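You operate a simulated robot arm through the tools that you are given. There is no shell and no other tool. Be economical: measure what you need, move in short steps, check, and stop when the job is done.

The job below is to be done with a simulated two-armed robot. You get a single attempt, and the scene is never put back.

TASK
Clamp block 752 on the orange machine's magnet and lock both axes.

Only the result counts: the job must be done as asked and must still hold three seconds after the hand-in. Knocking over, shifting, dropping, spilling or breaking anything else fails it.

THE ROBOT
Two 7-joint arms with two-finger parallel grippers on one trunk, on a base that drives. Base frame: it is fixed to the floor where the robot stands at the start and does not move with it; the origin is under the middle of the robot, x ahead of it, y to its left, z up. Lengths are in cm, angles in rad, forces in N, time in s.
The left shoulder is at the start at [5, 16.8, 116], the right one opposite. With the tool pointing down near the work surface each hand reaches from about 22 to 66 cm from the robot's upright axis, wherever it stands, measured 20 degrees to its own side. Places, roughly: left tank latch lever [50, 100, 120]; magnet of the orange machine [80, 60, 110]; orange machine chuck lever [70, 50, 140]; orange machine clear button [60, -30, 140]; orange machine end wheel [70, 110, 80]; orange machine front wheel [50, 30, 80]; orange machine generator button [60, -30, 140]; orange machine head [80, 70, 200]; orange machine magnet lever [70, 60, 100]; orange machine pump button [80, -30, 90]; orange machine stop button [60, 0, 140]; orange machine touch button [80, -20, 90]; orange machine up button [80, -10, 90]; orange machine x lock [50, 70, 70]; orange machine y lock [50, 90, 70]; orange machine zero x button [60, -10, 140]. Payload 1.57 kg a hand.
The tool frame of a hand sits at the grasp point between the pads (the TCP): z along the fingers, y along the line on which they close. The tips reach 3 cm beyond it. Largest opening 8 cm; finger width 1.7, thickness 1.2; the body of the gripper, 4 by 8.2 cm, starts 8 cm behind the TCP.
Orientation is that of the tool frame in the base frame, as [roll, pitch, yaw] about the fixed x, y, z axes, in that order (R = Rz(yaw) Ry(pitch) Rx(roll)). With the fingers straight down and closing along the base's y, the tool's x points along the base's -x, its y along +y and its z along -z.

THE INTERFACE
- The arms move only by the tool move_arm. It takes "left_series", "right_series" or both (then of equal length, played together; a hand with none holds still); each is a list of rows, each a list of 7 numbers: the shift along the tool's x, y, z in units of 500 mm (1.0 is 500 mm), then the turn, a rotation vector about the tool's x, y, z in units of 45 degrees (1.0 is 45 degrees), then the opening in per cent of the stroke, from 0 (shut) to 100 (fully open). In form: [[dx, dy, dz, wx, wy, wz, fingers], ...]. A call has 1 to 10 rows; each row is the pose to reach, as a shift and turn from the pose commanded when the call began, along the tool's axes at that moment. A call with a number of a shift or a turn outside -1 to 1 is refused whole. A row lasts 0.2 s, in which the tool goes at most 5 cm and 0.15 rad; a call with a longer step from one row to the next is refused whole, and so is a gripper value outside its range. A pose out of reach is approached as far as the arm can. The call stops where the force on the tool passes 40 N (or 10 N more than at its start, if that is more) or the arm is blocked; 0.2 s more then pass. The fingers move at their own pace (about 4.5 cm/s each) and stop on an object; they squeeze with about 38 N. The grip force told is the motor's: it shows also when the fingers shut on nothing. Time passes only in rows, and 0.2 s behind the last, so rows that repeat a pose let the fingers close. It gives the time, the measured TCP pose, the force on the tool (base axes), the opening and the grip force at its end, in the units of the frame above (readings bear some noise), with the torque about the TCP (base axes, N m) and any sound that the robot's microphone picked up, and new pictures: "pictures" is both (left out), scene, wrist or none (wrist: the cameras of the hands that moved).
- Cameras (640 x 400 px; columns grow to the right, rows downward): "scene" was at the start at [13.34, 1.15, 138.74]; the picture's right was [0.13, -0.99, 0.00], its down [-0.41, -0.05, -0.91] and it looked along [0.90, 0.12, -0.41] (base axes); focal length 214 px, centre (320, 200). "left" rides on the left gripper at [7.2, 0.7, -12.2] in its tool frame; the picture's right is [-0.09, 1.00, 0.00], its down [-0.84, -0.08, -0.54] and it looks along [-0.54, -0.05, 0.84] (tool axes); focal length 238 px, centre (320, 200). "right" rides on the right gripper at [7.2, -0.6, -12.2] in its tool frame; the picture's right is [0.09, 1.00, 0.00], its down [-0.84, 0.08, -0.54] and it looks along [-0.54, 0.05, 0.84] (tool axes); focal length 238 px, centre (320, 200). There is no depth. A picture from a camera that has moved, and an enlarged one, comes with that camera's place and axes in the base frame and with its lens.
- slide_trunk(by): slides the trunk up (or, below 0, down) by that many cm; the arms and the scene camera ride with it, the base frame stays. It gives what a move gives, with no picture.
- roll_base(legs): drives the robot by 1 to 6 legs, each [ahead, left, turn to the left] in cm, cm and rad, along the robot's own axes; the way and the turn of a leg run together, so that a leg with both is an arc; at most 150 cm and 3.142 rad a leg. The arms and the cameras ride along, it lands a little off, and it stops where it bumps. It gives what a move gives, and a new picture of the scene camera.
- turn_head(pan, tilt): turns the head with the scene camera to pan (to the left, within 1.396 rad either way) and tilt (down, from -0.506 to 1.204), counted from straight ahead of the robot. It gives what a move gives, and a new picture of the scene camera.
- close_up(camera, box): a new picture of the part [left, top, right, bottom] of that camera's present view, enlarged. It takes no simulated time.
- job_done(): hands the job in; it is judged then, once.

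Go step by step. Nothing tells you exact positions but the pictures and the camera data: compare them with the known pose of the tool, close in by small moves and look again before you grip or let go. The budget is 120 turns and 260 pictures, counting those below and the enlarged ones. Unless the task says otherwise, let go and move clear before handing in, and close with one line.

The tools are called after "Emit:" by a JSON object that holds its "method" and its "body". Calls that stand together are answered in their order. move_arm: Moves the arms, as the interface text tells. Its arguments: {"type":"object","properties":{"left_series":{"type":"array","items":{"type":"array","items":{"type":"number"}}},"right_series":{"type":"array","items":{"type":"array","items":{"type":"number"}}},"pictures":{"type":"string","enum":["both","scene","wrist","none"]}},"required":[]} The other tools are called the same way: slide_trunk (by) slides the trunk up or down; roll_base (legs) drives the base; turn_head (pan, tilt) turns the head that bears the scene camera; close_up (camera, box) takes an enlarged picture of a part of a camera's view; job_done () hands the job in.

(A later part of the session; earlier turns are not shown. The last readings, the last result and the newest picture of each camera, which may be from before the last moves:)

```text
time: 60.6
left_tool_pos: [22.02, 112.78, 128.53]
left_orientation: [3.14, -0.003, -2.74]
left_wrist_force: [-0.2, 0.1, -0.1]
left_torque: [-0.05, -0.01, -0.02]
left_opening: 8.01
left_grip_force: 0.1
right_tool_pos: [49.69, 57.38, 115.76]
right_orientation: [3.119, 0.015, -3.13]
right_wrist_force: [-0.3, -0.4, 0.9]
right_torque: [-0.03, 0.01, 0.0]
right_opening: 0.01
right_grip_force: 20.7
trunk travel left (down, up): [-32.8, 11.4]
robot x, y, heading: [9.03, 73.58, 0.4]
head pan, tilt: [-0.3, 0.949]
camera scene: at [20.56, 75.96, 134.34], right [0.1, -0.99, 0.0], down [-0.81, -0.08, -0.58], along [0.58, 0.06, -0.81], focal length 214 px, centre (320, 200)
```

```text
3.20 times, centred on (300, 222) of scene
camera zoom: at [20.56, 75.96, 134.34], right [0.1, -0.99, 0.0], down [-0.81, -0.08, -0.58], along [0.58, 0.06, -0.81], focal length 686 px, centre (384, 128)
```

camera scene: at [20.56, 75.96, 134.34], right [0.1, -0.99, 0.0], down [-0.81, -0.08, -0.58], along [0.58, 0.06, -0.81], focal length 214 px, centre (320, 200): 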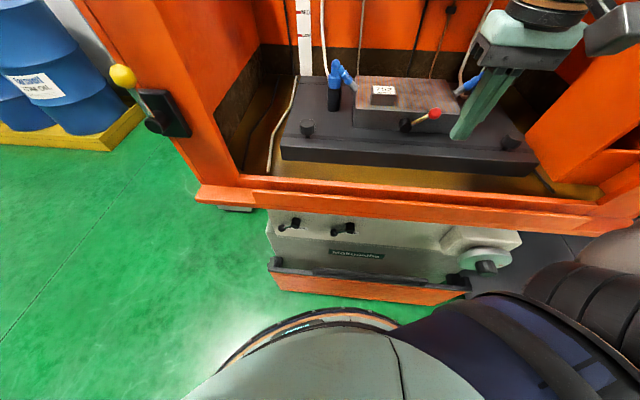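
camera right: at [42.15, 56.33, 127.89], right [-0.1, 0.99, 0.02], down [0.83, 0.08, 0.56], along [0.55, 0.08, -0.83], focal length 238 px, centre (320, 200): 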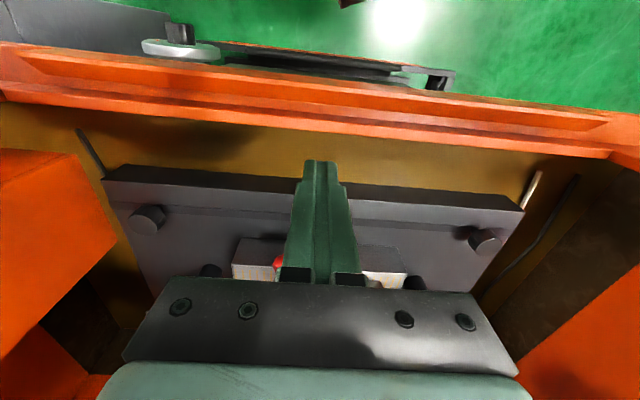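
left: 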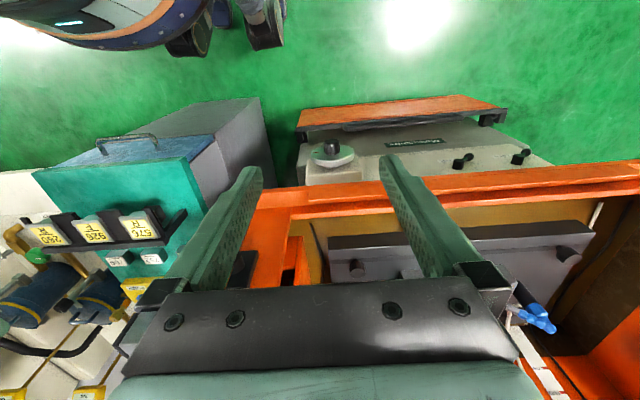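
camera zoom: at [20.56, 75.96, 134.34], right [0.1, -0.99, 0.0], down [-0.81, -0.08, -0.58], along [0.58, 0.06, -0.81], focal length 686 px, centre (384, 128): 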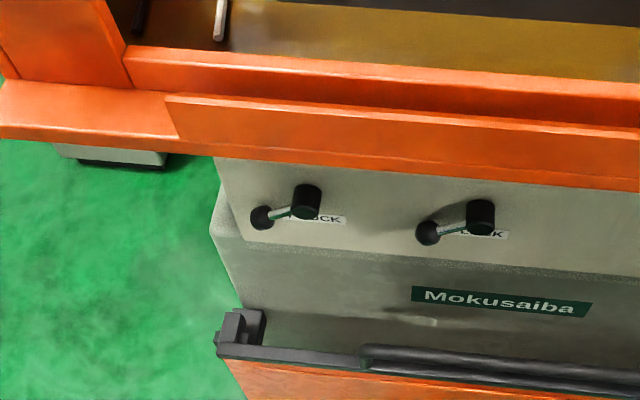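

The two locks are short ball levers pointing left, under the front rail at about (52,75,74) and (52,91,74). I'll back off, square up and step left to get at them from the front.

Emit:
{"method": "roll_base", "body": {"legs": [[-22, 0, 0], [0, 0, -0.4], [0, 30, 0]]}}

Emit:
{"method": "slide_trunk", "body": {"by": -20}}

Emit:
{"method": "turn_head", "body": {"pan": -0.2, "tilt": 0.55}}

Emit:
{"method": "close_up", "body": {"camera": "scene", "box": [260, 150, 460, 275]}}

```text
time: 65.1
left_tool_pos: [16.18, 126.03, 128.41]
left_orientation: [-3.142, 0.001, 3.142]
left_wrist_force: [0.2, 0.4, 0.2]
left_torque: [-0.01, -0.02, 0.02]
left_opening: 7.99
left_grip_force: 0.1
right_tool_pos: [19.76, 64.25, 115.71]
right_orientation: [3.119, 0.015, 2.75]
right_wrist_force: [-0.4, 0.1, 0.4]
right_torque: [-0.01, 0.0, 0.0]
right_opening: 0.02
right_grip_force: 21.4
trunk travel left (down, up): [-32.8, 11.4]
robot x, y, heading: [-11.16, 95.15, -0.008]
head pan, tilt: [-0.3, 0.949]
camera scene: at [0.33, 92.81, 134.34], right [-0.3, -0.95, 0.0], down [-0.78, 0.24, -0.58], along [0.56, -0.17, -0.81], focal length 214 px, centre (320, 200)
```

scene: 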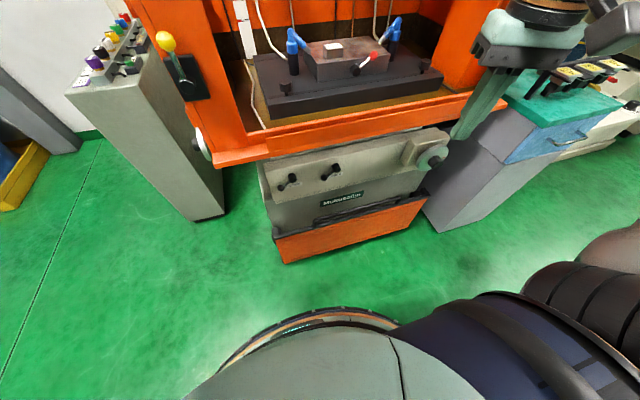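

```text
time: 67.3
left_tool_pos: [16.04, 125.94, 108.45]
left_orientation: [3.141, 0.0, 3.14]
left_wrist_force: [0.4, -0.1, -0.8]
left_torque: [0.02, -0.01, -0.01]
left_opening: 7.97
left_grip_force: 0.1
right_tool_pos: [19.87, 64.17, 95.74]
right_orientation: [3.119, 0.015, 2.75]
right_wrist_force: [-0.4, 0.9, -0.1]
right_torque: [0.0, -0.05, 0.01]
right_opening: 0.0
right_grip_force: 20.9
trunk travel left (down, up): [-12.8, 31.4]
robot x, y, heading: [-10.78, 94.66, -0.004]
head pan, tilt: [-0.3, 0.949]
```

```text
time: 68.1
left_tool_pos: [16.04, 126.09, 108.48]
left_orientation: [3.141, 0.001, 3.14]
left_wrist_force: [0.0, 0.3, 0.3]
left_torque: [-0.02, 0.01, -0.01]
left_opening: 8.01
left_grip_force: 0.1
right_tool_pos: [19.82, 64.2, 95.65]
right_orientation: [3.121, 0.013, 2.751]
right_wrist_force: [0.1, 0.3, 1.1]
right_torque: [0.05, 0.01, 0.01]
right_opening: 0.03
right_grip_force: 21.0
trunk travel left (down, up): [-12.8, 31.4]
robot x, y, heading: [-10.85, 94.94, -0.006]
head pan, tilt: [-0.201, 0.55]
camera scene: at [2.19, 93.11, 117.62], right [-0.2, -0.98, 0.0], down [-0.51, 0.11, -0.85], along [0.83, -0.17, -0.52], focal length 214 px, centre (320, 200)
```

scene: 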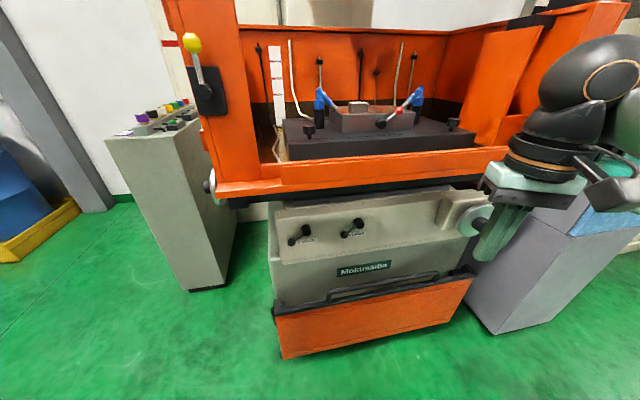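

```text
3.20 times, centred on (360, 212) of scene
camera zoom: at [2.19, 93.11, 117.62], right [-0.2, -0.98, 0.0], down [-0.51, 0.11, -0.85], along [0.83, -0.17, -0.52], focal length 686 px, centre (192, 160)
```

zoom: 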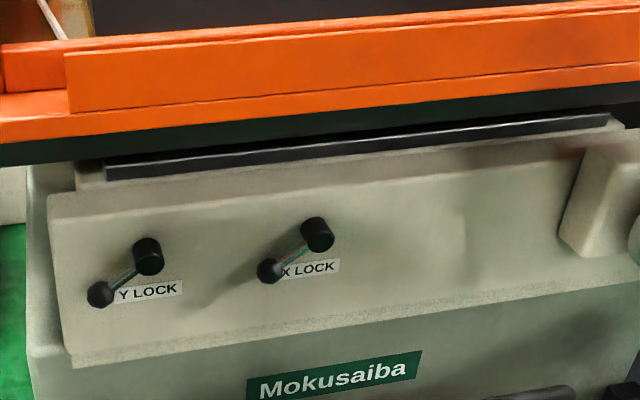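

The levers point down-left at about 45°: X hub at (52.9,70.1,75.8) with its knob at (52.9,74.8,71.5), Y hub at (52.9,87.1,75.5) with its knob at (53,91.7,71.6). I'll orient the right hand to point forward.

Emit:
{"method": "move_arm", "body": {"right_series": [[-0.002, 0.06, 0.04, 0, 0, -0.124, 0], [-0.004, 0.12, 0.08, 0, 0, -0.248, 0], [-0.006, 0.18, 0.12, 0, 0, -0.372, 0], [-0.008, 0.242, 0.16, 0, 0, -0.497, 0]], "pictures": "none"}}

Emit:
{"method": "move_arm", "body": {"right_series": [[0, 0, 0, 0, -0.18, 0, 0], [-0.02, 0, 0, 0, -0.36, 0, 0], [-0.04, 0, 0.02, 0, -0.54, 0, 0], [-0.06, 0, 0.04, 0, -0.72, 0, 0], [-0.08, 0, 0.06, 0, -0.9, 0, 0]], "pictures": "none"}}

Emit:
{"method": "move_arm", "body": {"right_series": [[0, 0, 0, 0, -0.18, 0, 0], [0, 0, 0, 0, -0.36, 0, 0], [0, 0, 0, 0, -0.54, 0, 0], [0, 0, 0, 0, -0.72, 0, 0], [0, 0, 0, 0, -0.88, 0, 0]]}}

```text
time: 69.1
left_tool_pos: [16.12, 126.1, 108.45]
left_orientation: [-3.141, 0.0, 3.139]
left_wrist_force: [-0.3, 0.3, 0.5]
left_torque: [0.03, 0.03, 0.02]
left_opening: 7.99
left_grip_force: 0.1
right_tool_pos: [25.0, 75.35, 87.99]
right_orientation: [3.127, 0.023, 3.141]
right_wrist_force: [-0.2, -0.9, -0.2]
right_torque: [-0.02, 0.03, -0.02]
right_opening: 0.0
right_grip_force: 21.0
trunk travel left (down, up): [-12.8, 31.4]
robot x, y, heading: [-10.72, 94.71, -0.004]
head pan, tilt: [-0.201, 0.55]
```

```text
time: 70.3
left_tool_pos: [16.14, 125.96, 108.45]
left_orientation: [3.138, -0.001, 3.14]
left_wrist_force: [0.4, 0.3, 0.0]
left_torque: [0.0, -0.01, 0.01]
left_opening: 8.0
left_grip_force: 0.1
right_tool_pos: [29.1, 75.51, 85.29]
right_orientation: [3.12, 0.727, 3.127]
right_wrist_force: [0.3, -0.2, 0.2]
right_torque: [0.0, -0.03, -0.04]
right_opening: 0.01
right_grip_force: 21.8
trunk travel left (down, up): [-12.8, 31.4]
robot x, y, heading: [-10.5, 94.72, -0.002]
head pan, tilt: [-0.201, 0.55]
```

```text
time: 71.5
left_tool_pos: [16.06, 125.94, 108.49]
left_orientation: [3.141, 0.0, 3.139]
left_wrist_force: [-0.4, -0.3, 0.0]
left_torque: [0.04, -0.02, 0.01]
left_opening: 8.01
left_grip_force: 0.1
right_tool_pos: [34.26, 77.55, 84.67]
right_orientation: [3.085, 1.166, 3.108]
right_wrist_force: [-0.2, 0.5, 0.4]
right_torque: [0.01, -0.02, 0.01]
right_opening: 0.0
right_grip_force: 21.1
right hand out of reach, approached as far as the arm can: row 1, 2, 3, 4, 5
trunk travel left (down, up): [-12.8, 31.4]
robot x, y, heading: [-10.87, 95.01, -0.004]
head pan, tilt: [-0.201, 0.55]
camera scene: at [2.18, 93.11, 117.63], right [-0.2, -0.98, 0.0], down [-0.51, 0.11, -0.85], along [0.84, -0.17, -0.52], focal length 214 px, centre (320, 200)
camera right: at [20.3, 76.74, 82.96], right [-0.05, 1.0, -0.06], down [-0.17, 0.05, 0.98], along [0.98, 0.06, 0.16], focal length 238 px, centre (320, 200)
```

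scene: 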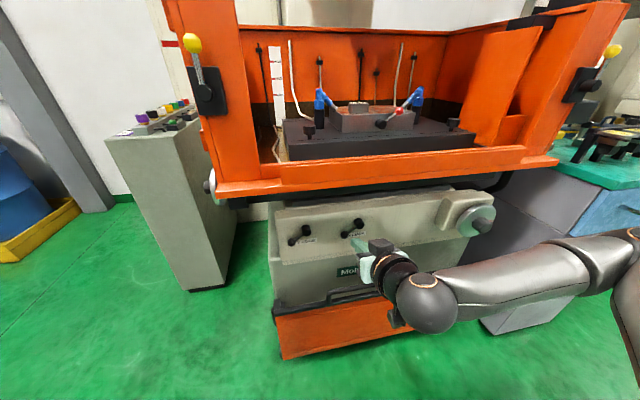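
right: 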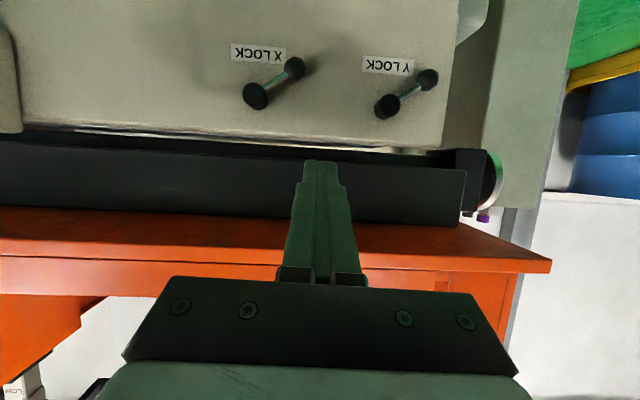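

The hand is nearly horizontal but close to a reach limit. I'll move it forward and down in front of the X lock.

Emit:
{"method": "move_arm", "body": {"right_series": [[0.04, 0, 0.05, 0, 0, 0, 0], [0.09, 0, 0.11, 0, 0, 0, 0], [0.14, 0, 0.17, 0, 0, 0, 0], [0.19, 0, 0.23, 0, 0, 0, 0], [0.23, 0, 0.29, 0, 0, 0, 0], [0.26, 0, 0.34, 0, 0, 0, 0], [0.286, 0, 0.386, 0, 0, 0, 0]]}}

```text
time: 73.1
left_tool_pos: [16.05, 125.87, 108.42]
left_orientation: [3.14, -0.001, 3.141]
left_wrist_force: [0.0, 0.0, 0.6]
left_torque: [0.02, 0.01, -0.01]
left_opening: 8.0
left_grip_force: 0.1
right_tool_pos: [48.08, 84.41, 67.57]
right_orientation: [3.13, 1.134, 3.112]
right_wrist_force: [0.0, -1.0, -0.4]
right_torque: [0.01, -0.01, -0.01]
right_opening: 0.02
right_grip_force: 21.0
right hand out of reach, approached as far as the arm can: row 2, 3, 4, 5, 6, 7
trunk travel left (down, up): [-12.8, 31.4]
robot x, y, heading: [-10.47, 95.28, -0.006]
head pan, tilt: [-0.201, 0.55]
camera scene: at [2.21, 93.08, 117.63], right [-0.2, -0.98, 0.0], down [-0.51, 0.11, -0.85], along [0.83, -0.17, -0.52], focal length 214 px, centre (320, 200)
camera right: at [33.99, 83.94, 66.28], right [-0.02, 1.0, -0.08], down [-0.13, 0.08, 0.99], along [0.99, 0.03, 0.13], focal length 238 px, centre (320, 200)
```

scene: 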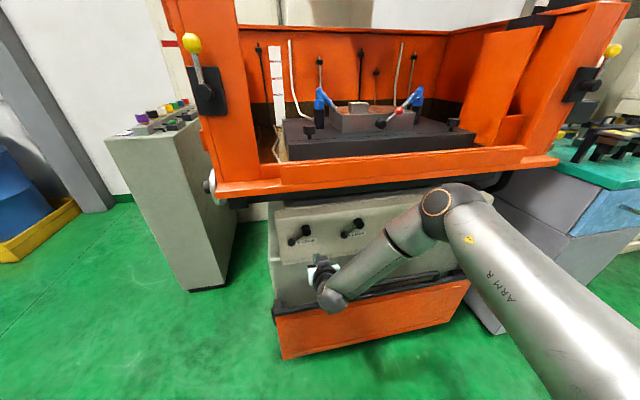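
right: 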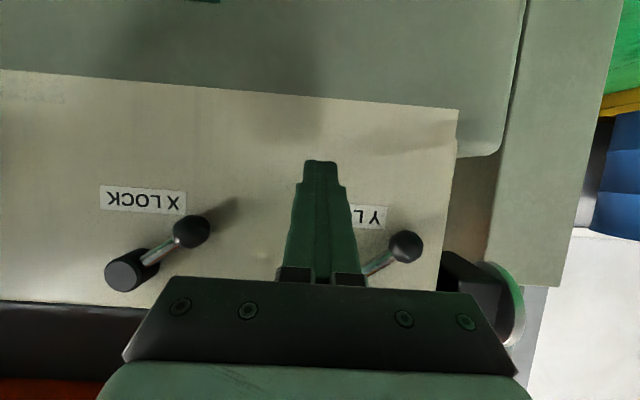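

The arm is too folded here. I'll back the robot up so the forearm can point forward.

Emit:
{"method": "roll_base", "body": {"legs": [[-20, -2, 0]]}}

Emit:
{"method": "move_arm", "body": {"right_series": [[-0.02, -0.03, 0.07, 0, 0, 0, 0], [-0.04, -0.07, 0.14, 0, 0, 0, 0], [-0.06, -0.11, 0.21, 0, 0, 0, 0], [-0.07, -0.13, 0.27, 0, 0, 0, 0], [-0.07, -0.13, 0.27, 0, 0, 0, 0]]}}

```text
time: 74.7
left_tool_pos: [-3.52, 124.01, 108.44]
left_orientation: [3.141, 0.0, 3.135]
left_wrist_force: [1.3, 0.3, 0.5]
left_torque: [0.02, -0.01, 0.0]
left_opening: 7.98
left_grip_force: 0.0
right_tool_pos: [28.17, 82.34, 67.52]
right_orientation: [3.13, 1.134, 3.108]
right_wrist_force: [0.0, -0.2, -0.6]
right_torque: [0.01, -0.03, 0.01]
right_opening: 0.0
right_grip_force: 21.5
trunk travel left (down, up): [-12.8, 31.4]
robot x, y, heading: [-30.53, 93.12, -0.008]
head pan, tilt: [-0.201, 0.55]
camera scene: at [-17.64, 91.15, 117.63], right [-0.2, -0.98, 0.0], down [-0.51, 0.11, -0.85], along [0.83, -0.17, -0.52], focal length 214 px, centre (320, 200)
```

scene: 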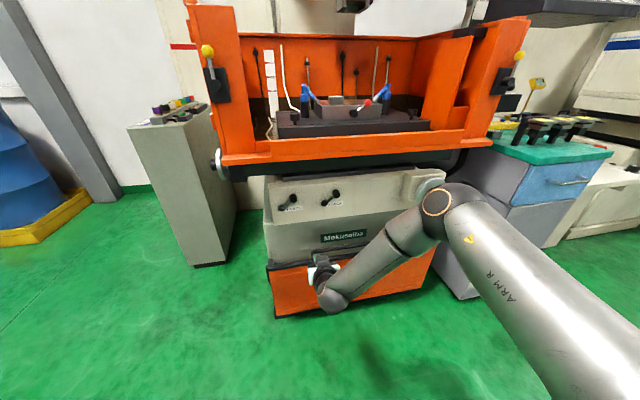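

```text
time: 75.9
left_tool_pos: [-3.67, 123.98, 108.41]
left_orientation: [-3.141, -0.001, 3.135]
left_wrist_force: [0.0, 0.7, 0.1]
left_torque: [-0.01, -0.01, -0.02]
left_opening: 7.97
left_grip_force: 0.1
right_tool_pos: [34.82, 79.9, 67.23]
right_orientation: [3.137, 1.128, 3.109]
right_wrist_force: [0.1, 0.3, -0.6]
right_torque: [-0.01, 0.0, 0.01]
right_opening: 0.0
right_grip_force: 21.9
right hand out of reach, approached as far as the arm can: row 2, 3, 4, 5
trunk travel left (down, up): [-12.8, 31.4]
robot x, y, heading: [-30.7, 93.2, -0.006]
head pan, tilt: [-0.201, 0.55]
camera scene: at [-17.63, 91.15, 117.63], right [-0.2, -0.98, 0.0], down [-0.51, 0.11, -0.85], along [0.83, -0.17, -0.52], focal length 214 px, centre (320, 200)
camera right: at [20.68, 79.62, 65.92], right [-0.01, 1.0, -0.08], down [-0.13, 0.08, 0.99], along [0.99, 0.02, 0.13], focal length 238 px, centre (320, 200)
```

scene: 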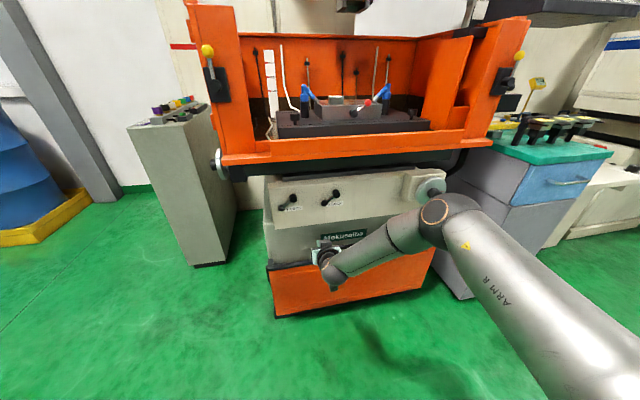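
right: 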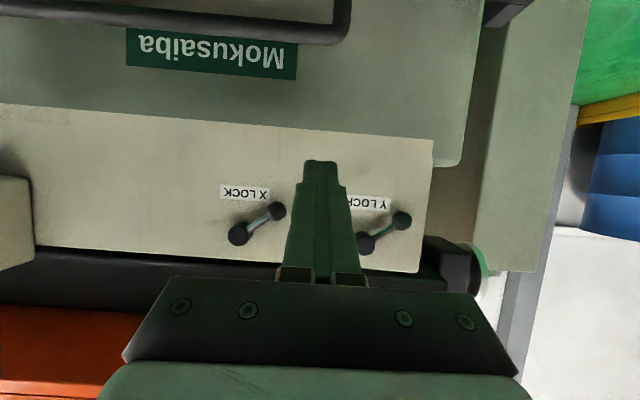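

A fully horizontal hand isn't available, but a pitch of about 0.75 clears the overhanging rail too. I'll go to that pitch and come closer.

Emit:
{"method": "move_arm", "body": {"right_series": [[-0.024, -0.027, -0.011, 0, 0.16, 0, 0], [-0.048, -0.054, -0.022, 0, 0.32, 0, 0], [-0.072, -0.08, -0.034, 0, 0.48, 0, 0]], "pictures": "none"}}

Emit:
{"method": "roll_base", "body": {"legs": [[12, 0, 0]]}}

```text
time: 76.7
left_tool_pos: [-3.81, 123.99, 108.39]
left_orientation: [3.139, -0.001, 3.138]
left_wrist_force: [0.8, -0.2, 0.3]
left_torque: [-0.03, 0.03, -0.02]
left_opening: 7.98
left_grip_force: 0.0
right_tool_pos: [34.77, 75.94, 71.13]
right_orientation: [3.133, 0.756, 3.115]
right_wrist_force: [0.1, 0.1, -0.5]
right_torque: [0.01, -0.01, 0.01]
right_opening: 0.0
right_grip_force: 21.3
trunk travel left (down, up): [-12.8, 31.4]
robot x, y, heading: [-30.53, 92.96, -0.006]
head pan, tilt: [-0.201, 0.55]
```

```text
time: 78.0
left_tool_pos: [8.32, 123.91, 108.43]
left_orientation: [-3.14, -0.001, 3.135]
left_wrist_force: [0.5, 0.4, 0.2]
left_torque: [0.01, -0.01, 0.0]
left_opening: 7.98
left_grip_force: 0.1
right_tool_pos: [46.67, 75.85, 71.09]
right_orientation: [3.134, 0.755, 3.112]
right_wrist_force: [0.5, 0.6, 0.1]
right_torque: [0.02, -0.01, -0.02]
right_opening: 0.0
right_grip_force: 21.2
trunk travel left (down, up): [-12.8, 31.4]
robot x, y, heading: [-18.99, 92.96, -0.007]
head pan, tilt: [-0.201, 0.55]
camera scene: at [-5.74, 91.08, 117.62], right [-0.2, -0.98, 0.0], down [-0.51, 0.11, -0.85], along [0.83, -0.17, -0.52], focal length 214 px, centre (320, 200)
```

scene: 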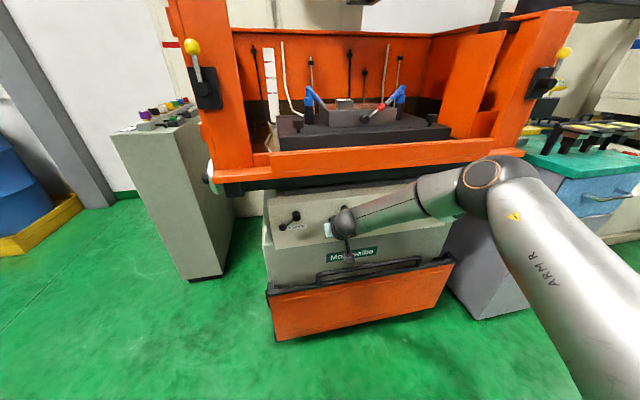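

Emit:
{"method": "close_up", "body": {"camera": "right", "box": [0, 0, 640, 400]}}

```text
1.00 times, centred on (320, 200) of right (not enlarged: the box is as wide or as high as the picture)
camera zoom: at [33.02, 75.42, 75.12], right [-0.04, 1.0, -0.06], down [0.24, 0.07, 0.97], along [0.97, 0.03, -0.24], focal length 238 px, centre (320, 200)
```

zoom: 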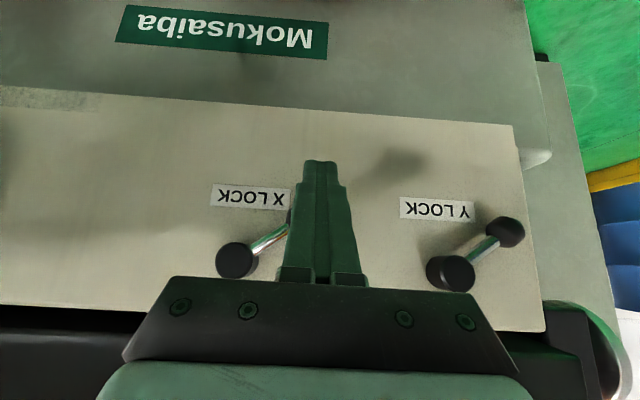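

Positions confirmed. To find which way the lever turns, I'll first put the fingertips left of the X knob.

Emit:
{"method": "move_arm", "body": {"right_series": [[0, 0.043, 0, 0, 0, 0, 0], [-0.04, 0.043, 0.015, 0, 0, 0, 0], [-0.07, 0.043, 0.03, 0, 0, 0, 0], [-0.089, 0.043, 0.04, 0, 0, 0, 0]]}}

Emit:
{"method": "close_up", "body": {"camera": "right", "box": [160, 120, 480, 320]}}

Emit:
{"method": "close_up", "body": {"camera": "scene", "box": [270, 170, 430, 270]}}

```text
time: 79.0
left_tool_pos: [8.33, 123.94, 108.39]
left_orientation: [-3.141, 0.0, 3.136]
left_wrist_force: [0.1, 0.1, -0.8]
left_torque: [-0.03, 0.0, 0.01]
left_opening: 7.97
left_grip_force: 0.0
right_tool_pos: [51.28, 77.85, 72.76]
right_orientation: [3.133, 0.757, 3.116]
right_wrist_force: [0.2, -0.3, 0.4]
right_torque: [0.01, -0.01, 0.0]
right_opening: 0.0
right_grip_force: 21.3
trunk travel left (down, up): [-12.8, 31.4]
robot x, y, heading: [-19.06, 92.87, -0.005]
head pan, tilt: [-0.201, 0.55]
camera scene: at [-5.76, 91.08, 117.63], right [-0.2, -0.98, 0.0], down [-0.51, 0.11, -0.85], along [0.83, -0.17, -0.52], focal length 214 px, centre (320, 200)
camera right: at [37.64, 77.47, 76.76], right [-0.05, 1.0, -0.06], down [0.24, 0.07, 0.97], along [0.97, 0.03, -0.24], focal length 238 px, centre (320, 200)
```

scene: 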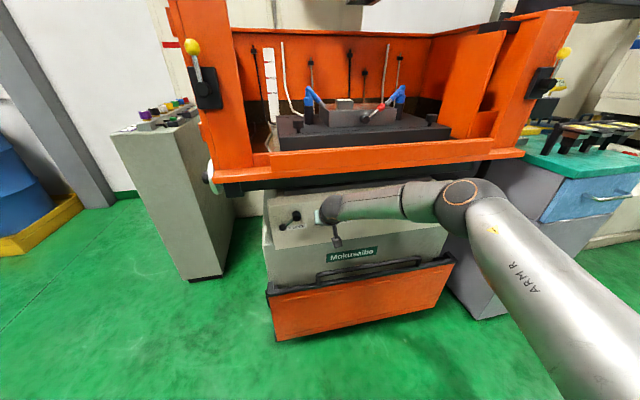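
right: 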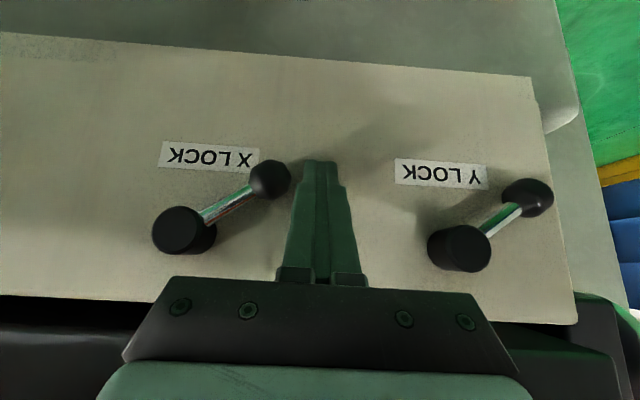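

```text
2.00 times, centred on (320, 220) of right
camera zoom: at [37.64, 77.47, 76.76], right [-0.05, 1.0, -0.06], down [0.24, 0.07, 0.97], along [0.97, 0.03, -0.24], focal length 477 px, centre (320, 160)
```

zoom: 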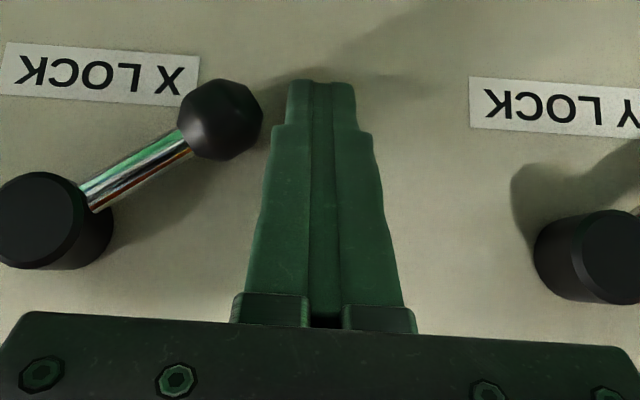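

```text
4.00 times, centred on (350, 220) of scene
camera zoom: at [-5.76, 91.08, 117.63], right [-0.2, -0.98, 0.0], down [-0.51, 0.11, -0.85], along [0.83, -0.17, -0.52], focal length 858 px, centre (200, 120)
```

zoom: 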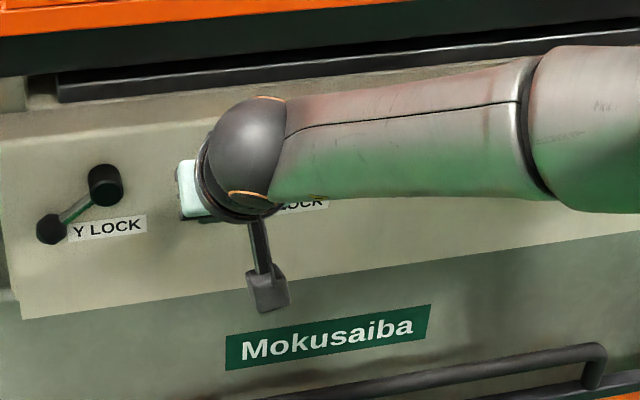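

The tips are just beside the X knob. I'll push gently to the right as a test.

Emit:
{"method": "move_arm", "body": {"right_series": [[0, -0.008, 0, 0, 0, 0, 0], [0, -0.016, 0, 0, 0, 0, 0], [0, -0.024, 0, 0, 0, 0, 0], [0, -0.03, 0, 0, 0, 0, 0]], "pictures": "wrist"}}

```text
time: 80.0
left_tool_pos: [8.26, 123.99, 108.36]
left_orientation: [-3.141, -0.001, 3.137]
left_wrist_force: [-0.3, -0.2, 1.0]
left_torque: [-0.01, 0.01, 0.0]
left_opening: 7.98
left_grip_force: 0.1
right_tool_pos: [51.25, 76.81, 72.48]
right_orientation: [3.13, 0.75, 3.12]
right_wrist_force: [10.4, 15.5, -9.0]
right_torque: [0.27, -0.02, 0.3]
right_opening: 0.0
right_grip_force: 21.6
trunk travel left (down, up): [-12.8, 31.4]
robot x, y, heading: [-18.83, 93.03, -0.007]
head pan, tilt: [-0.201, 0.55]
camera right: at [37.64, 76.34, 76.56], right [-0.05, 1.0, -0.06], down [0.24, 0.07, 0.97], along [0.97, 0.04, -0.24], focal length 238 px, centre (320, 200)
```

right: 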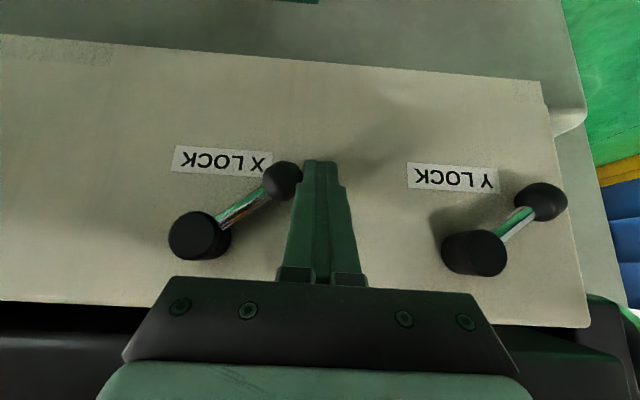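

Emit:
{"method": "move_arm", "body": {"right_series": [[0.003, -0.008, 0.003, 0, 0, 0, 0], [0.006, -0.016, 0.006, 0, 0, 0, 0], [0.009, -0.024, 0.009, 0, 0, 0, 0], [0.012, -0.032, 0.012, 0, 0, 0, 0], [0.015, -0.04, 0.015, 0, 0, 0, 0]], "pictures": "wrist"}}

```text
time: 80.8
left_tool_pos: [8.09, 123.91, 108.59]
left_orientation: [3.141, 0.0, 3.137]
left_wrist_force: [-1.5, -0.6, 1.2]
left_torque: [-0.01, -0.02, -0.02]
left_opening: 7.98
left_grip_force: 0.1
right_tool_pos: [50.97, 76.18, 72.01]
right_orientation: [3.123, 0.751, 3.124]
right_wrist_force: [0.3, 0.8, -0.2]
right_torque: [-0.06, -0.03, -0.05]
right_opening: 0.0
right_grip_force: 21.3
trunk travel left (down, up): [-12.8, 31.4]
robot x, y, heading: [-19.12, 92.7, -0.002]
head pan, tilt: [-0.201, 0.55]
stopped in row 4 (right hand): the force on the tool passed its limit (the readings are from after the stop); the commanded pose is now the measured one
camera right: at [37.35, 75.43, 75.97], right [-0.06, 1.0, -0.05], down [0.24, 0.06, 0.97], along [0.97, 0.05, -0.24], focal length 238 px, centre (320, 200)
```

right: 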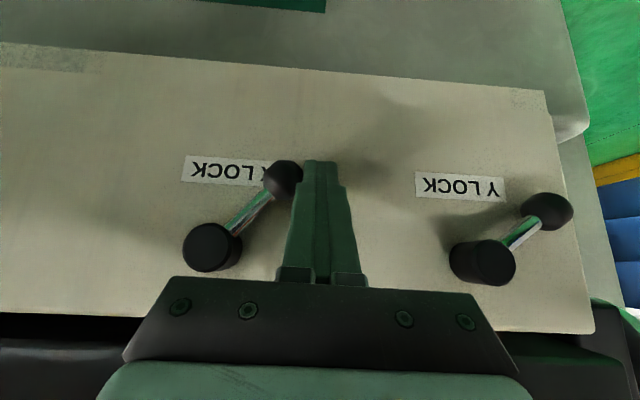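

The X lever does turn downward to the right. I'll keep pushing it around the bottom.

Emit:
{"method": "move_arm", "body": {"right_series": [[0.003, -0.008, 0.003, 0, 0, 0, 0], [0.006, -0.018, 0.006, 0, 0, 0, 0], [0.01, -0.028, 0.01, 0, 0, 0, 0], [0.013, -0.04, 0.013, 0, 0, 0, 0], [0.015, -0.052, 0.015, 0, 0, 0, 0], [0.016, -0.064, 0.016, 0, 0, 0, 0], [0.016, -0.076, 0.016, 0, 0, 0, 0]], "pictures": "wrist"}}

```text
time: 82.4
left_tool_pos: [8.28, 123.96, 108.53]
left_orientation: [3.14, -0.001, 3.136]
left_wrist_force: [-0.2, -0.8, -0.9]
left_torque: [-0.02, -0.01, -0.01]
left_opening: 8.01
left_grip_force: 0.1
right_tool_pos: [51.02, 72.28, 70.63]
right_orientation: [3.127, 0.753, 3.125]
right_wrist_force: [0.4, 1.7, -0.5]
right_torque: [0.03, 0.02, 0.03]
right_opening: 0.0
right_grip_force: 21.6
trunk travel left (down, up): [-12.8, 31.4]
robot x, y, heading: [-18.76, 93.31, -0.002]
head pan, tilt: [-0.201, 0.55]
camera right: at [37.36, 71.55, 74.73], right [-0.06, 1.0, -0.05], down [0.24, 0.06, 0.97], along [0.97, 0.05, -0.24], focal length 238 px, centre (320, 200)
```

right: 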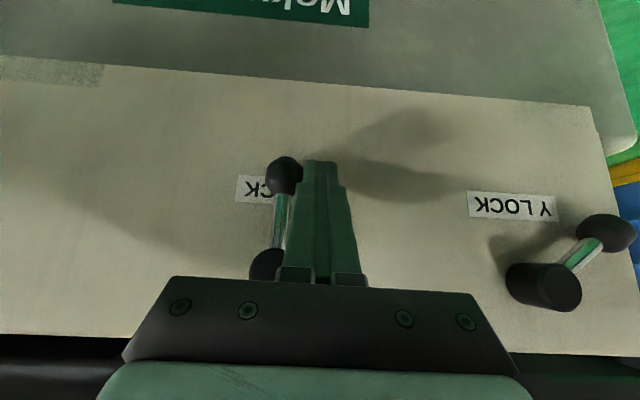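

Emit:
{"method": "move_arm", "body": {"right_series": [[0, -0.012, 0, 0, 0, 0, 0], [0, -0.024, 0, 0, 0, 0, 0], [-0.002, -0.036, -0.002, 0, 0, 0, 0], [-0.005, -0.048, -0.005, 0, 0, 0, 0], [-0.009, -0.06, -0.009, 0, 0, 0, 0], [-0.013, -0.072, -0.013, 0, 0, 0, 0], [-0.017, -0.084, -0.017, 0, 0, 0, 0], [-0.021, -0.094, -0.021, 0, 0, 0, 0]], "pictures": "wrist"}}

```text
time: 84.2
left_tool_pos: [8.36, 124.07, 108.41]
left_orientation: [3.141, 0.0, 3.137]
left_wrist_force: [0.3, -0.5, -0.4]
left_torque: [-0.03, 0.04, -0.02]
left_opening: 7.99
left_grip_force: 0.1
right_tool_pos: [50.98, 67.79, 72.14]
right_orientation: [3.123, 0.752, 3.127]
right_wrist_force: [-0.6, 7.5, -2.1]
right_torque: [0.03, 0.03, 0.07]
right_opening: 0.0
right_grip_force: 21.7
trunk travel left (down, up): [-12.8, 31.4]
robot x, y, heading: [-18.89, 92.79, -0.003]
head pan, tilt: [-0.201, 0.55]
camera right: at [37.4, 67.1, 76.16], right [-0.07, 1.0, -0.05], down [0.24, 0.06, 0.97], along [0.97, 0.05, -0.24], focal length 238 px, centre (320, 200)
```

right: 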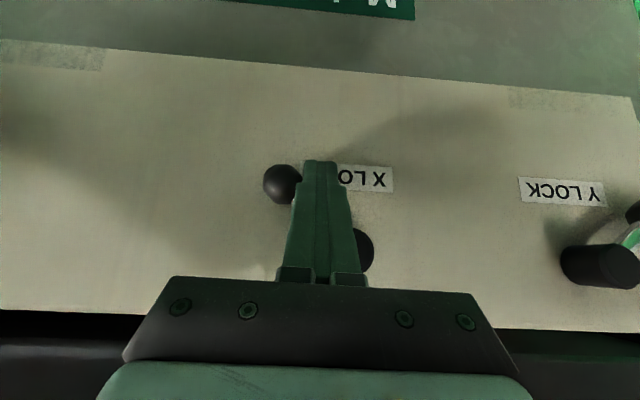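

The X lever now points down-right. I'll press on to feel for its stop.

Emit:
{"method": "move_arm", "body": {"right_series": [[-0.003, -0.008, -0.003, 0, 0, 0, 0], [-0.006, -0.016, -0.006, 0, 0, 0, 0], [-0.009, -0.024, -0.009, 0, 0, 0, 0], [-0.012, -0.032, -0.012, 0, 0, 0, 0], [-0.015, -0.04, -0.015, 0, 0, 0, 0]], "pictures": "wrist"}}

```text
time: 85.1
left_tool_pos: [8.11, 124.04, 108.51]
left_orientation: [3.139, -0.001, 3.141]
left_wrist_force: [-0.4, -0.6, 0.2]
left_torque: [0.02, -0.02, -0.02]
left_opening: 8.0
left_grip_force: 0.0
right_tool_pos: [50.63, 67.91, 72.29]
right_orientation: [3.114, 0.746, -3.139]
right_wrist_force: [-5.1, 1.9, 0.9]
right_torque: [0.01, 0.04, -0.02]
right_opening: 0.02
right_grip_force: 21.5
trunk travel left (down, up): [-12.8, 31.4]
robot x, y, heading: [-18.77, 93.27, 0.003]
head pan, tilt: [-0.201, 0.55]
stopped in row 4 (right hand): the force on the tool passed its limit (the readings are from after the stop); the commanded pose is now the measured one
camera right: at [37.21, 66.75, 76.47], right [-0.09, 1.0, -0.04], down [0.25, 0.06, 0.97], along [0.97, 0.07, -0.25], focal length 238 px, centre (320, 200)
```

right: 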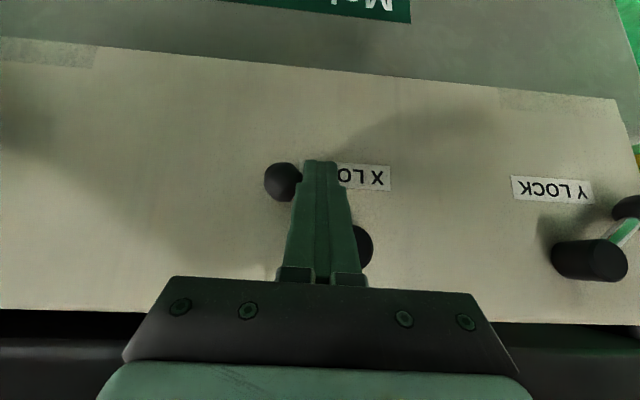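

The X lever is at its stop. I'll pull the hand out and shift the robot left for the Y lock.

Emit:
{"method": "move_arm", "body": {"right_series": [[0, 0.012, -0.01, 0, 0, 0, 0], [0.01, 0.012, -0.06, 0, 0, 0, 0], [0.02, 0.012, -0.12, 0, 0, 0, 0]], "pictures": "wrist"}}

Emit:
{"method": "roll_base", "body": {"legs": [[0, 20, 0]]}}

Emit:
{"method": "close_up", "body": {"camera": "right", "box": [0, 0, 640, 400]}}

```text
time: 85.9
left_tool_pos: [8.21, 124.04, 108.45]
left_orientation: [3.14, -0.001, 3.14]
left_wrist_force: [0.3, -0.4, -0.1]
left_torque: [-0.03, -0.01, -0.03]
left_opening: 8.0
left_grip_force: 0.0
right_tool_pos: [45.94, 68.17, 76.28]
right_orientation: [3.116, 0.748, -3.141]
right_wrist_force: [0.1, -0.3, 1.0]
right_torque: [-0.02, -0.03, 0.0]
right_opening: 0.0
right_grip_force: 21.5
trunk travel left (down, up): [-12.8, 31.4]
robot x, y, heading: [-19.07, 93.12, -0.002]
head pan, tilt: [-0.201, 0.55]
camera right: at [32.36, 67.13, 80.28], right [-0.09, 1.0, -0.04], down [0.24, 0.06, 0.97], along [0.97, 0.07, -0.25], focal length 238 px, centre (320, 200)
```

right: 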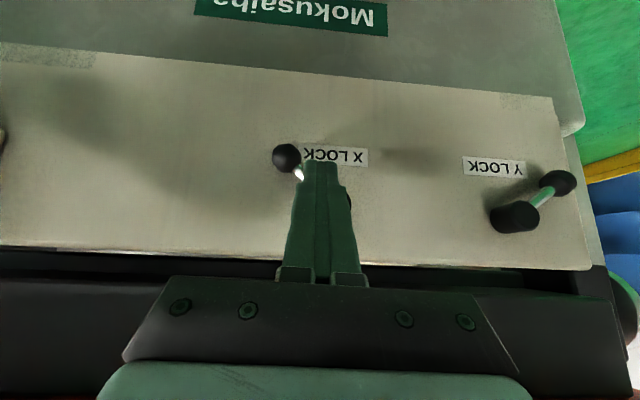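

```text
time: 87.5
left_tool_pos: [8.06, 143.95, 108.43]
left_orientation: [3.138, 0.0, 3.14]
left_wrist_force: [0.3, 0.1, 0.1]
left_torque: [0.0, 0.03, -0.01]
left_opening: 8.03
left_grip_force: 0.0
right_tool_pos: [45.99, 88.3, 76.11]
right_orientation: [3.115, 0.747, -3.139]
right_wrist_force: [0.0, -0.2, 0.3]
right_torque: [-0.01, 0.01, 0.01]
right_opening: 0.0
right_grip_force: 20.9
trunk travel left (down, up): [-12.8, 31.4]
robot x, y, heading: [-18.59, 112.88, 0.001]
head pan, tilt: [-0.201, 0.55]
camera scene: at [-5.69, 111.09, 117.63], right [-0.2, -0.98, 0.0], down [-0.51, 0.1, -0.85], along [0.84, -0.17, -0.52], focal length 214 px, centre (320, 200)
```

scene: 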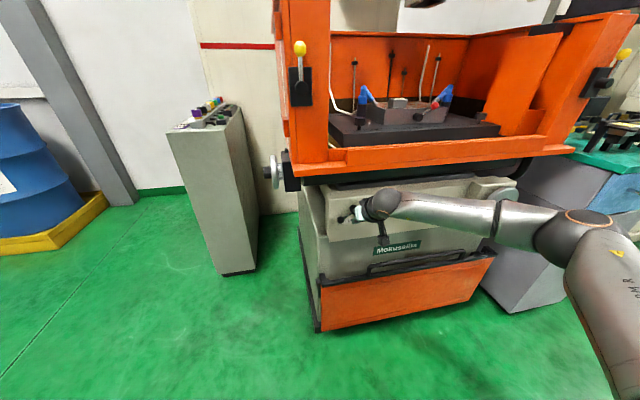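

```text
1.00 times, centred on (320, 200) of right (not enlarged: the box is as wide or as high as the picture)
camera zoom: at [32.47, 87.11, 80.24], right [-0.09, 1.0, -0.04], down [0.24, 0.06, 0.97], along [0.97, 0.07, -0.25], focal length 238 px, centre (320, 200)
```

zoom: 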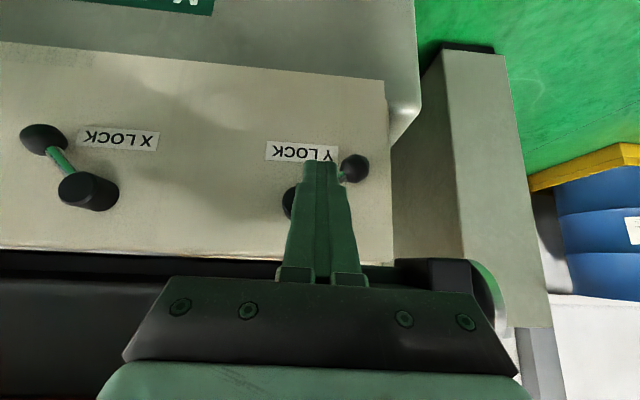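

X is at its new end, and the Y knob is at (53,91.7,71.7). I'll go to its left side and then forward.

Emit:
{"method": "move_arm", "body": {"right_series": [[0, 0.06, 0, 0, 0, 0, 0], [0, 0.131, 0, 0, 0, 0, 0], [-0.008, 0.131, 0.04, 0, 0, 0, 0], [-0.018, 0.131, 0.085, 0, 0, 0, 0], [-0.028, 0.131, 0.124, 0, 0, 0, 0]], "pictures": "wrist"}}

```text
time: 88.7
left_tool_pos: [8.25, 144.02, 108.39]
left_orientation: [3.139, 0.0, 3.139]
left_wrist_force: [0.7, -0.7, 0.5]
left_torque: [-0.02, 0.04, 0.03]
left_opening: 8.02
left_grip_force: 0.2
right_tool_pos: [51.13, 94.81, 72.68]
right_orientation: [3.116, 0.746, -3.139]
right_wrist_force: [0.0, 0.6, 0.0]
right_torque: [-0.01, 0.01, 0.01]
right_opening: 0.0
right_grip_force: 21.0
trunk travel left (down, up): [-12.8, 31.4]
robot x, y, heading: [-18.23, 112.67, 0.0]
head pan, tilt: [-0.201, 0.55]
camera right: at [37.58, 93.75, 76.8], right [-0.09, 1.0, -0.04], down [0.24, 0.06, 0.97], along [0.97, 0.07, -0.25], focal length 238 px, centre (320, 200)
```

right: 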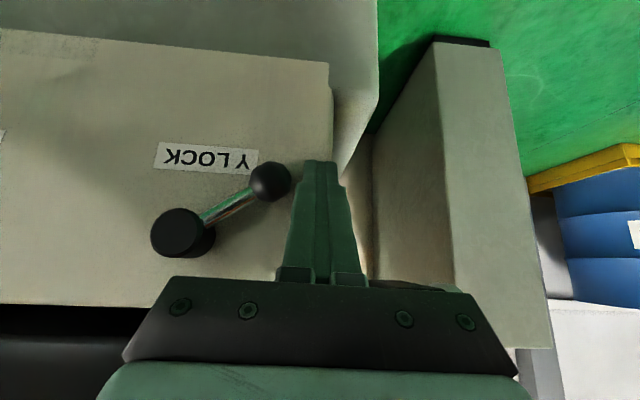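

Same geometry as for X. I'll push right and down along the arc.

Emit:
{"method": "move_arm", "body": {"right_series": [[0, -0.012, 0, 0, 0, 0, 0], [0.003, -0.024, 0.003, 0, 0, 0, 0], [0.006, -0.032, 0.006, 0, 0, 0, 0], [0.01, -0.04, 0.01, 0, 0, 0, 0], [0.014, -0.048, 0.014, 0, 0, 0, 0], [0.018, -0.056, 0.018, 0, 0, 0, 0]], "pictures": "wrist"}}

```text
time: 90.1
left_tool_pos: [8.34, 144.07, 108.32]
left_orientation: [-3.141, -0.004, 3.14]
left_wrist_force: [-0.5, -0.8, -0.2]
left_torque: [0.0, -0.02, 0.01]
left_opening: 8.0
left_grip_force: 0.1
right_tool_pos: [51.12, 92.59, 70.62]
right_orientation: [3.112, 0.737, -3.134]
right_wrist_force: [6.7, 20.2, -19.7]
right_torque: [0.25, 0.22, 0.3]
right_opening: 0.03
right_grip_force: 21.4
trunk travel left (down, up): [-12.8, 31.4]
robot x, y, heading: [-18.62, 112.84, 0.002]
head pan, tilt: [-0.201, 0.55]
camera right: at [37.6, 91.38, 75.03], right [-0.09, 0.99, -0.04], down [0.25, 0.06, 0.97], along [0.96, 0.08, -0.26], focal length 238 px, centre (320, 200)
```

right: 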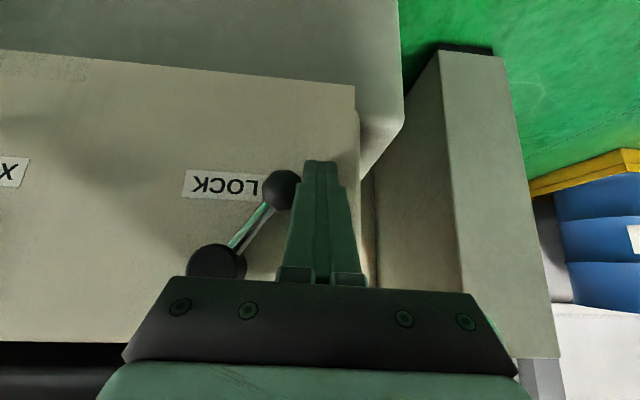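

Emit:
{"method": "move_arm", "body": {"right_series": [[0, -0.012, 0, 0, 0, 0, 0], [0, -0.024, 0, 0, 0, 0, 0], [0, -0.036, 0, 0, 0, 0, 0], [0, -0.048, 0, 0, 0, 0, 0], [0, -0.06, 0, 0, 0, 0, 0], [-0.003, -0.072, -0.003, 0, 0, 0, 0], [-0.007, -0.084, -0.007, 0, 0, 0, 0], [-0.011, -0.096, -0.011, 0, 0, 0, 0], [-0.015, -0.108, -0.015, 0, 0, 0, 0], [-0.019, -0.12, -0.019, 0, 0, 0, 0]], "pictures": "wrist"}}

```text
time: 92.3
left_tool_pos: [8.21, 143.93, 108.46]
left_orientation: [3.14, 0.001, 3.139]
left_wrist_force: [-0.5, 0.6, 0.1]
left_torque: [-0.03, 0.03, -0.01]
left_opening: 8.0
left_grip_force: 0.0
right_tool_pos: [51.29, 85.9, 72.38]
right_orientation: [3.115, 0.747, -3.141]
right_wrist_force: [-6.5, 2.4, -3.7]
right_torque: [0.01, 0.01, -0.07]
right_opening: 0.0
right_grip_force: 21.8
trunk travel left (down, up): [-12.8, 31.4]
robot x, y, heading: [-18.7, 113.35, -0.002]
head pan, tilt: [-0.201, 0.55]
camera right: at [37.69, 84.98, 76.63], right [-0.09, 1.0, -0.04], down [0.25, 0.06, 0.97], along [0.97, 0.07, -0.25], focal length 238 px, centre (320, 200)
```

right: 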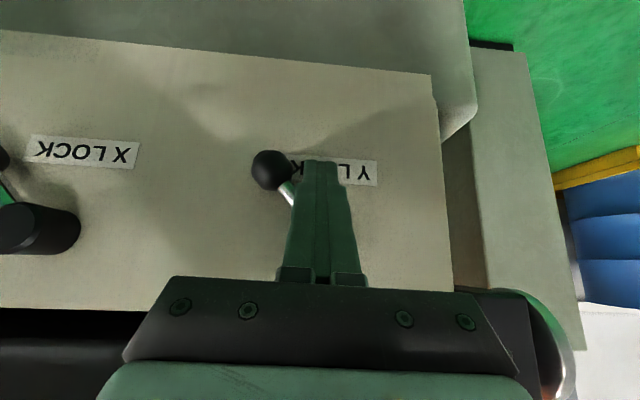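

Emit:
{"method": "move_arm", "body": {"right_series": [[0.004, -0.008, -0.004, 0, 0, 0, 0], [0.003, -0.016, -0.006, 0, 0, 0, 0], [0.002, -0.024, -0.008, 0, 0, 0, 0], [0.001, -0.032, -0.01, 0, 0, 0, 0], [0, -0.04, -0.012, 0, 0, 0, 0], [0, -0.048, -0.014, 0, 0, 0, 0]], "pictures": "wrist"}}

```text
time: 93.7
left_tool_pos: [8.24, 144.17, 108.35]
left_orientation: [3.14, -0.002, -3.141]
left_wrist_force: [0.2, 0.2, -0.5]
left_torque: [0.02, -0.01, 0.01]
left_opening: 7.99
left_grip_force: 0.0
right_tool_pos: [50.7, 85.11, 72.53]
right_orientation: [3.103, 0.741, -3.125]
right_wrist_force: [0.2, 34.3, -15.8]
right_torque: [0.26, 0.16, 0.43]
right_opening: 0.01
right_grip_force: 21.2
trunk travel left (down, up): [-12.8, 31.4]
robot x, y, heading: [-18.76, 113.14, 0.002]
head pan, tilt: [-0.201, 0.55]
camera right: at [37.3, 83.76, 76.91], right [-0.11, 0.99, -0.03], down [0.25, 0.06, 0.97], along [0.96, 0.1, -0.25], focal length 238 px, centre (320, 200)
```

right: 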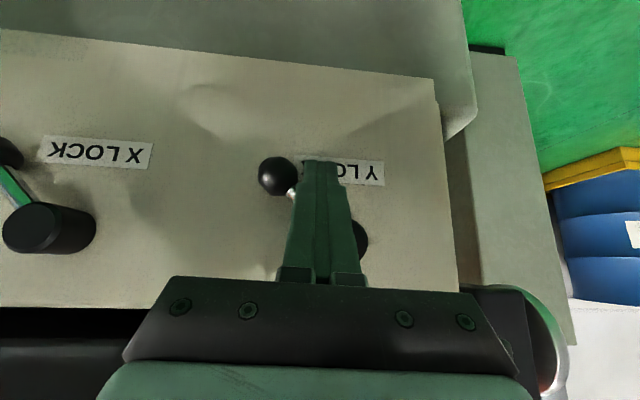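

Against the stop at 34 N, so Y is thrown as well. I'll withdraw the hand and compare both levers.

Emit:
{"method": "move_arm", "body": {"right_series": [[0, 0.014, 0, 0, 0, 0, 0], [0.005, 0.018, -0.05, 0, 0, 0, 0], [0.015, 0.02, -0.13, 0, 0, 0, 0], [0.02, 0.02, -0.21, 0, 0, 0, 0], [0.02, 0.02, -0.29, 0, 0, 0, 0]], "pictures": "wrist"}}

Emit:
{"method": "roll_base", "body": {"legs": [[-15, 0, 0]]}}

Emit:
{"method": "close_up", "body": {"camera": "right", "box": [0, 60, 400, 310]}}

Emit:
{"method": "close_up", "body": {"camera": "scene", "box": [280, 60, 480, 220]}}

```text
time: 94.9
left_tool_pos: [8.22, 143.87, 108.46]
left_orientation: [3.14, 0.0, 3.141]
left_wrist_force: [0.1, 0.0, 0.0]
left_torque: [-0.01, -0.02, 0.0]
left_opening: 8.02
left_grip_force: 0.1
right_tool_pos: [40.22, 84.29, 83.04]
right_orientation: [3.116, 0.748, -3.141]
right_wrist_force: [-0.1, 0.4, -0.5]
right_torque: [0.02, -0.01, -0.03]
right_opening: 0.0
right_grip_force: 21.0
trunk travel left (down, up): [-12.8, 31.4]
robot x, y, heading: [-18.9, 112.89, -0.006]
head pan, tilt: [-0.201, 0.55]
camera right: at [26.63, 83.21, 87.2], right [-0.09, 1.0, -0.04], down [0.24, 0.06, 0.97], along [0.97, 0.07, -0.25], focal length 238 px, centre (320, 200)
```

right: 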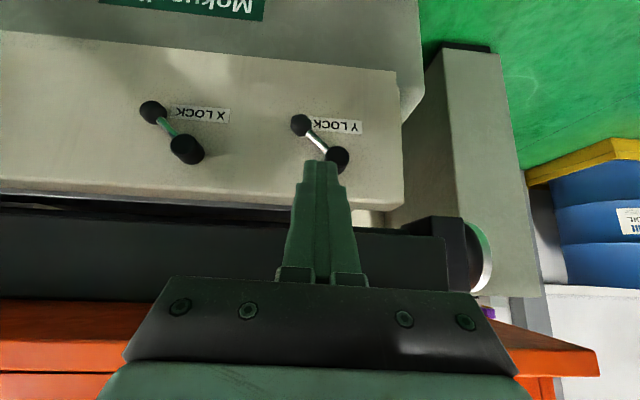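

```text
time: 96.2
left_tool_pos: [-6.76, 144.1, 108.48]
left_orientation: [3.14, 0.0, -3.14]
left_wrist_force: [-1.0, 0.0, 0.2]
left_torque: [-0.05, -0.01, 0.01]
left_opening: 8.01
left_grip_force: 0.1
right_tool_pos: [25.31, 84.41, 83.02]
right_orientation: [3.114, 0.746, -3.14]
right_wrist_force: [0.8, -0.2, 0.9]
right_torque: [-0.03, -0.05, 0.0]
right_opening: 0.0
right_grip_force: 21.9
trunk travel left (down, up): [-12.8, 31.4]
robot x, y, heading: [-33.14, 113.17, -0.001]
head pan, tilt: [-0.201, 0.55]
camera scene: at [-20.55, 111.1, 117.63], right [-0.2, -0.98, 0.0], down [-0.51, 0.1, -0.85], along [0.84, -0.17, -0.52], focal length 214 px, centre (320, 200)
```

scene: 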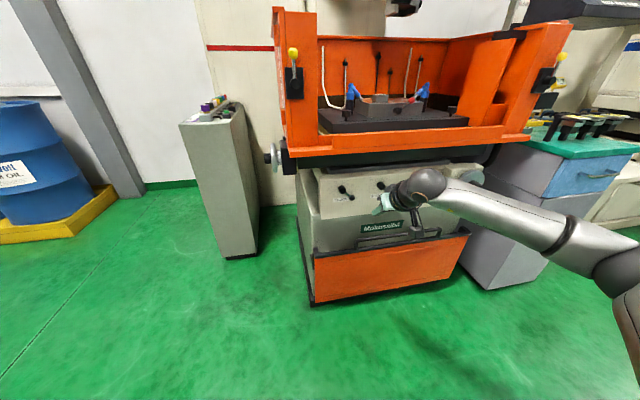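

```text
1.60 times, centred on (200, 185) of right
camera zoom: at [11.84, 83.31, 87.13], right [-0.09, 1.0, -0.04], down [0.24, 0.06, 0.97], along [0.97, 0.07, -0.25], focal length 381 px, centre (512, 224)
```

zoom: 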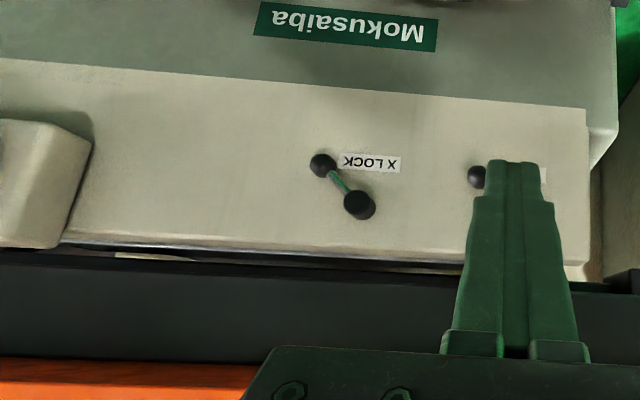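

```text
2.50 times, centred on (380, 140) of scene
camera zoom: at [-20.55, 111.1, 117.63], right [-0.2, -0.98, 0.0], down [-0.51, 0.1, -0.85], along [0.84, -0.17, -0.52], focal length 536 px, centre (170, 350)
```

zoom: 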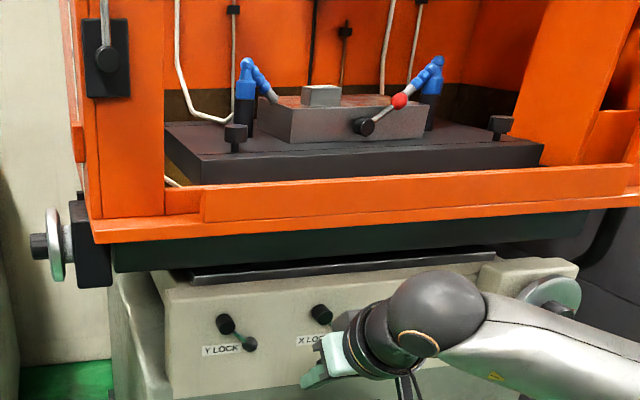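

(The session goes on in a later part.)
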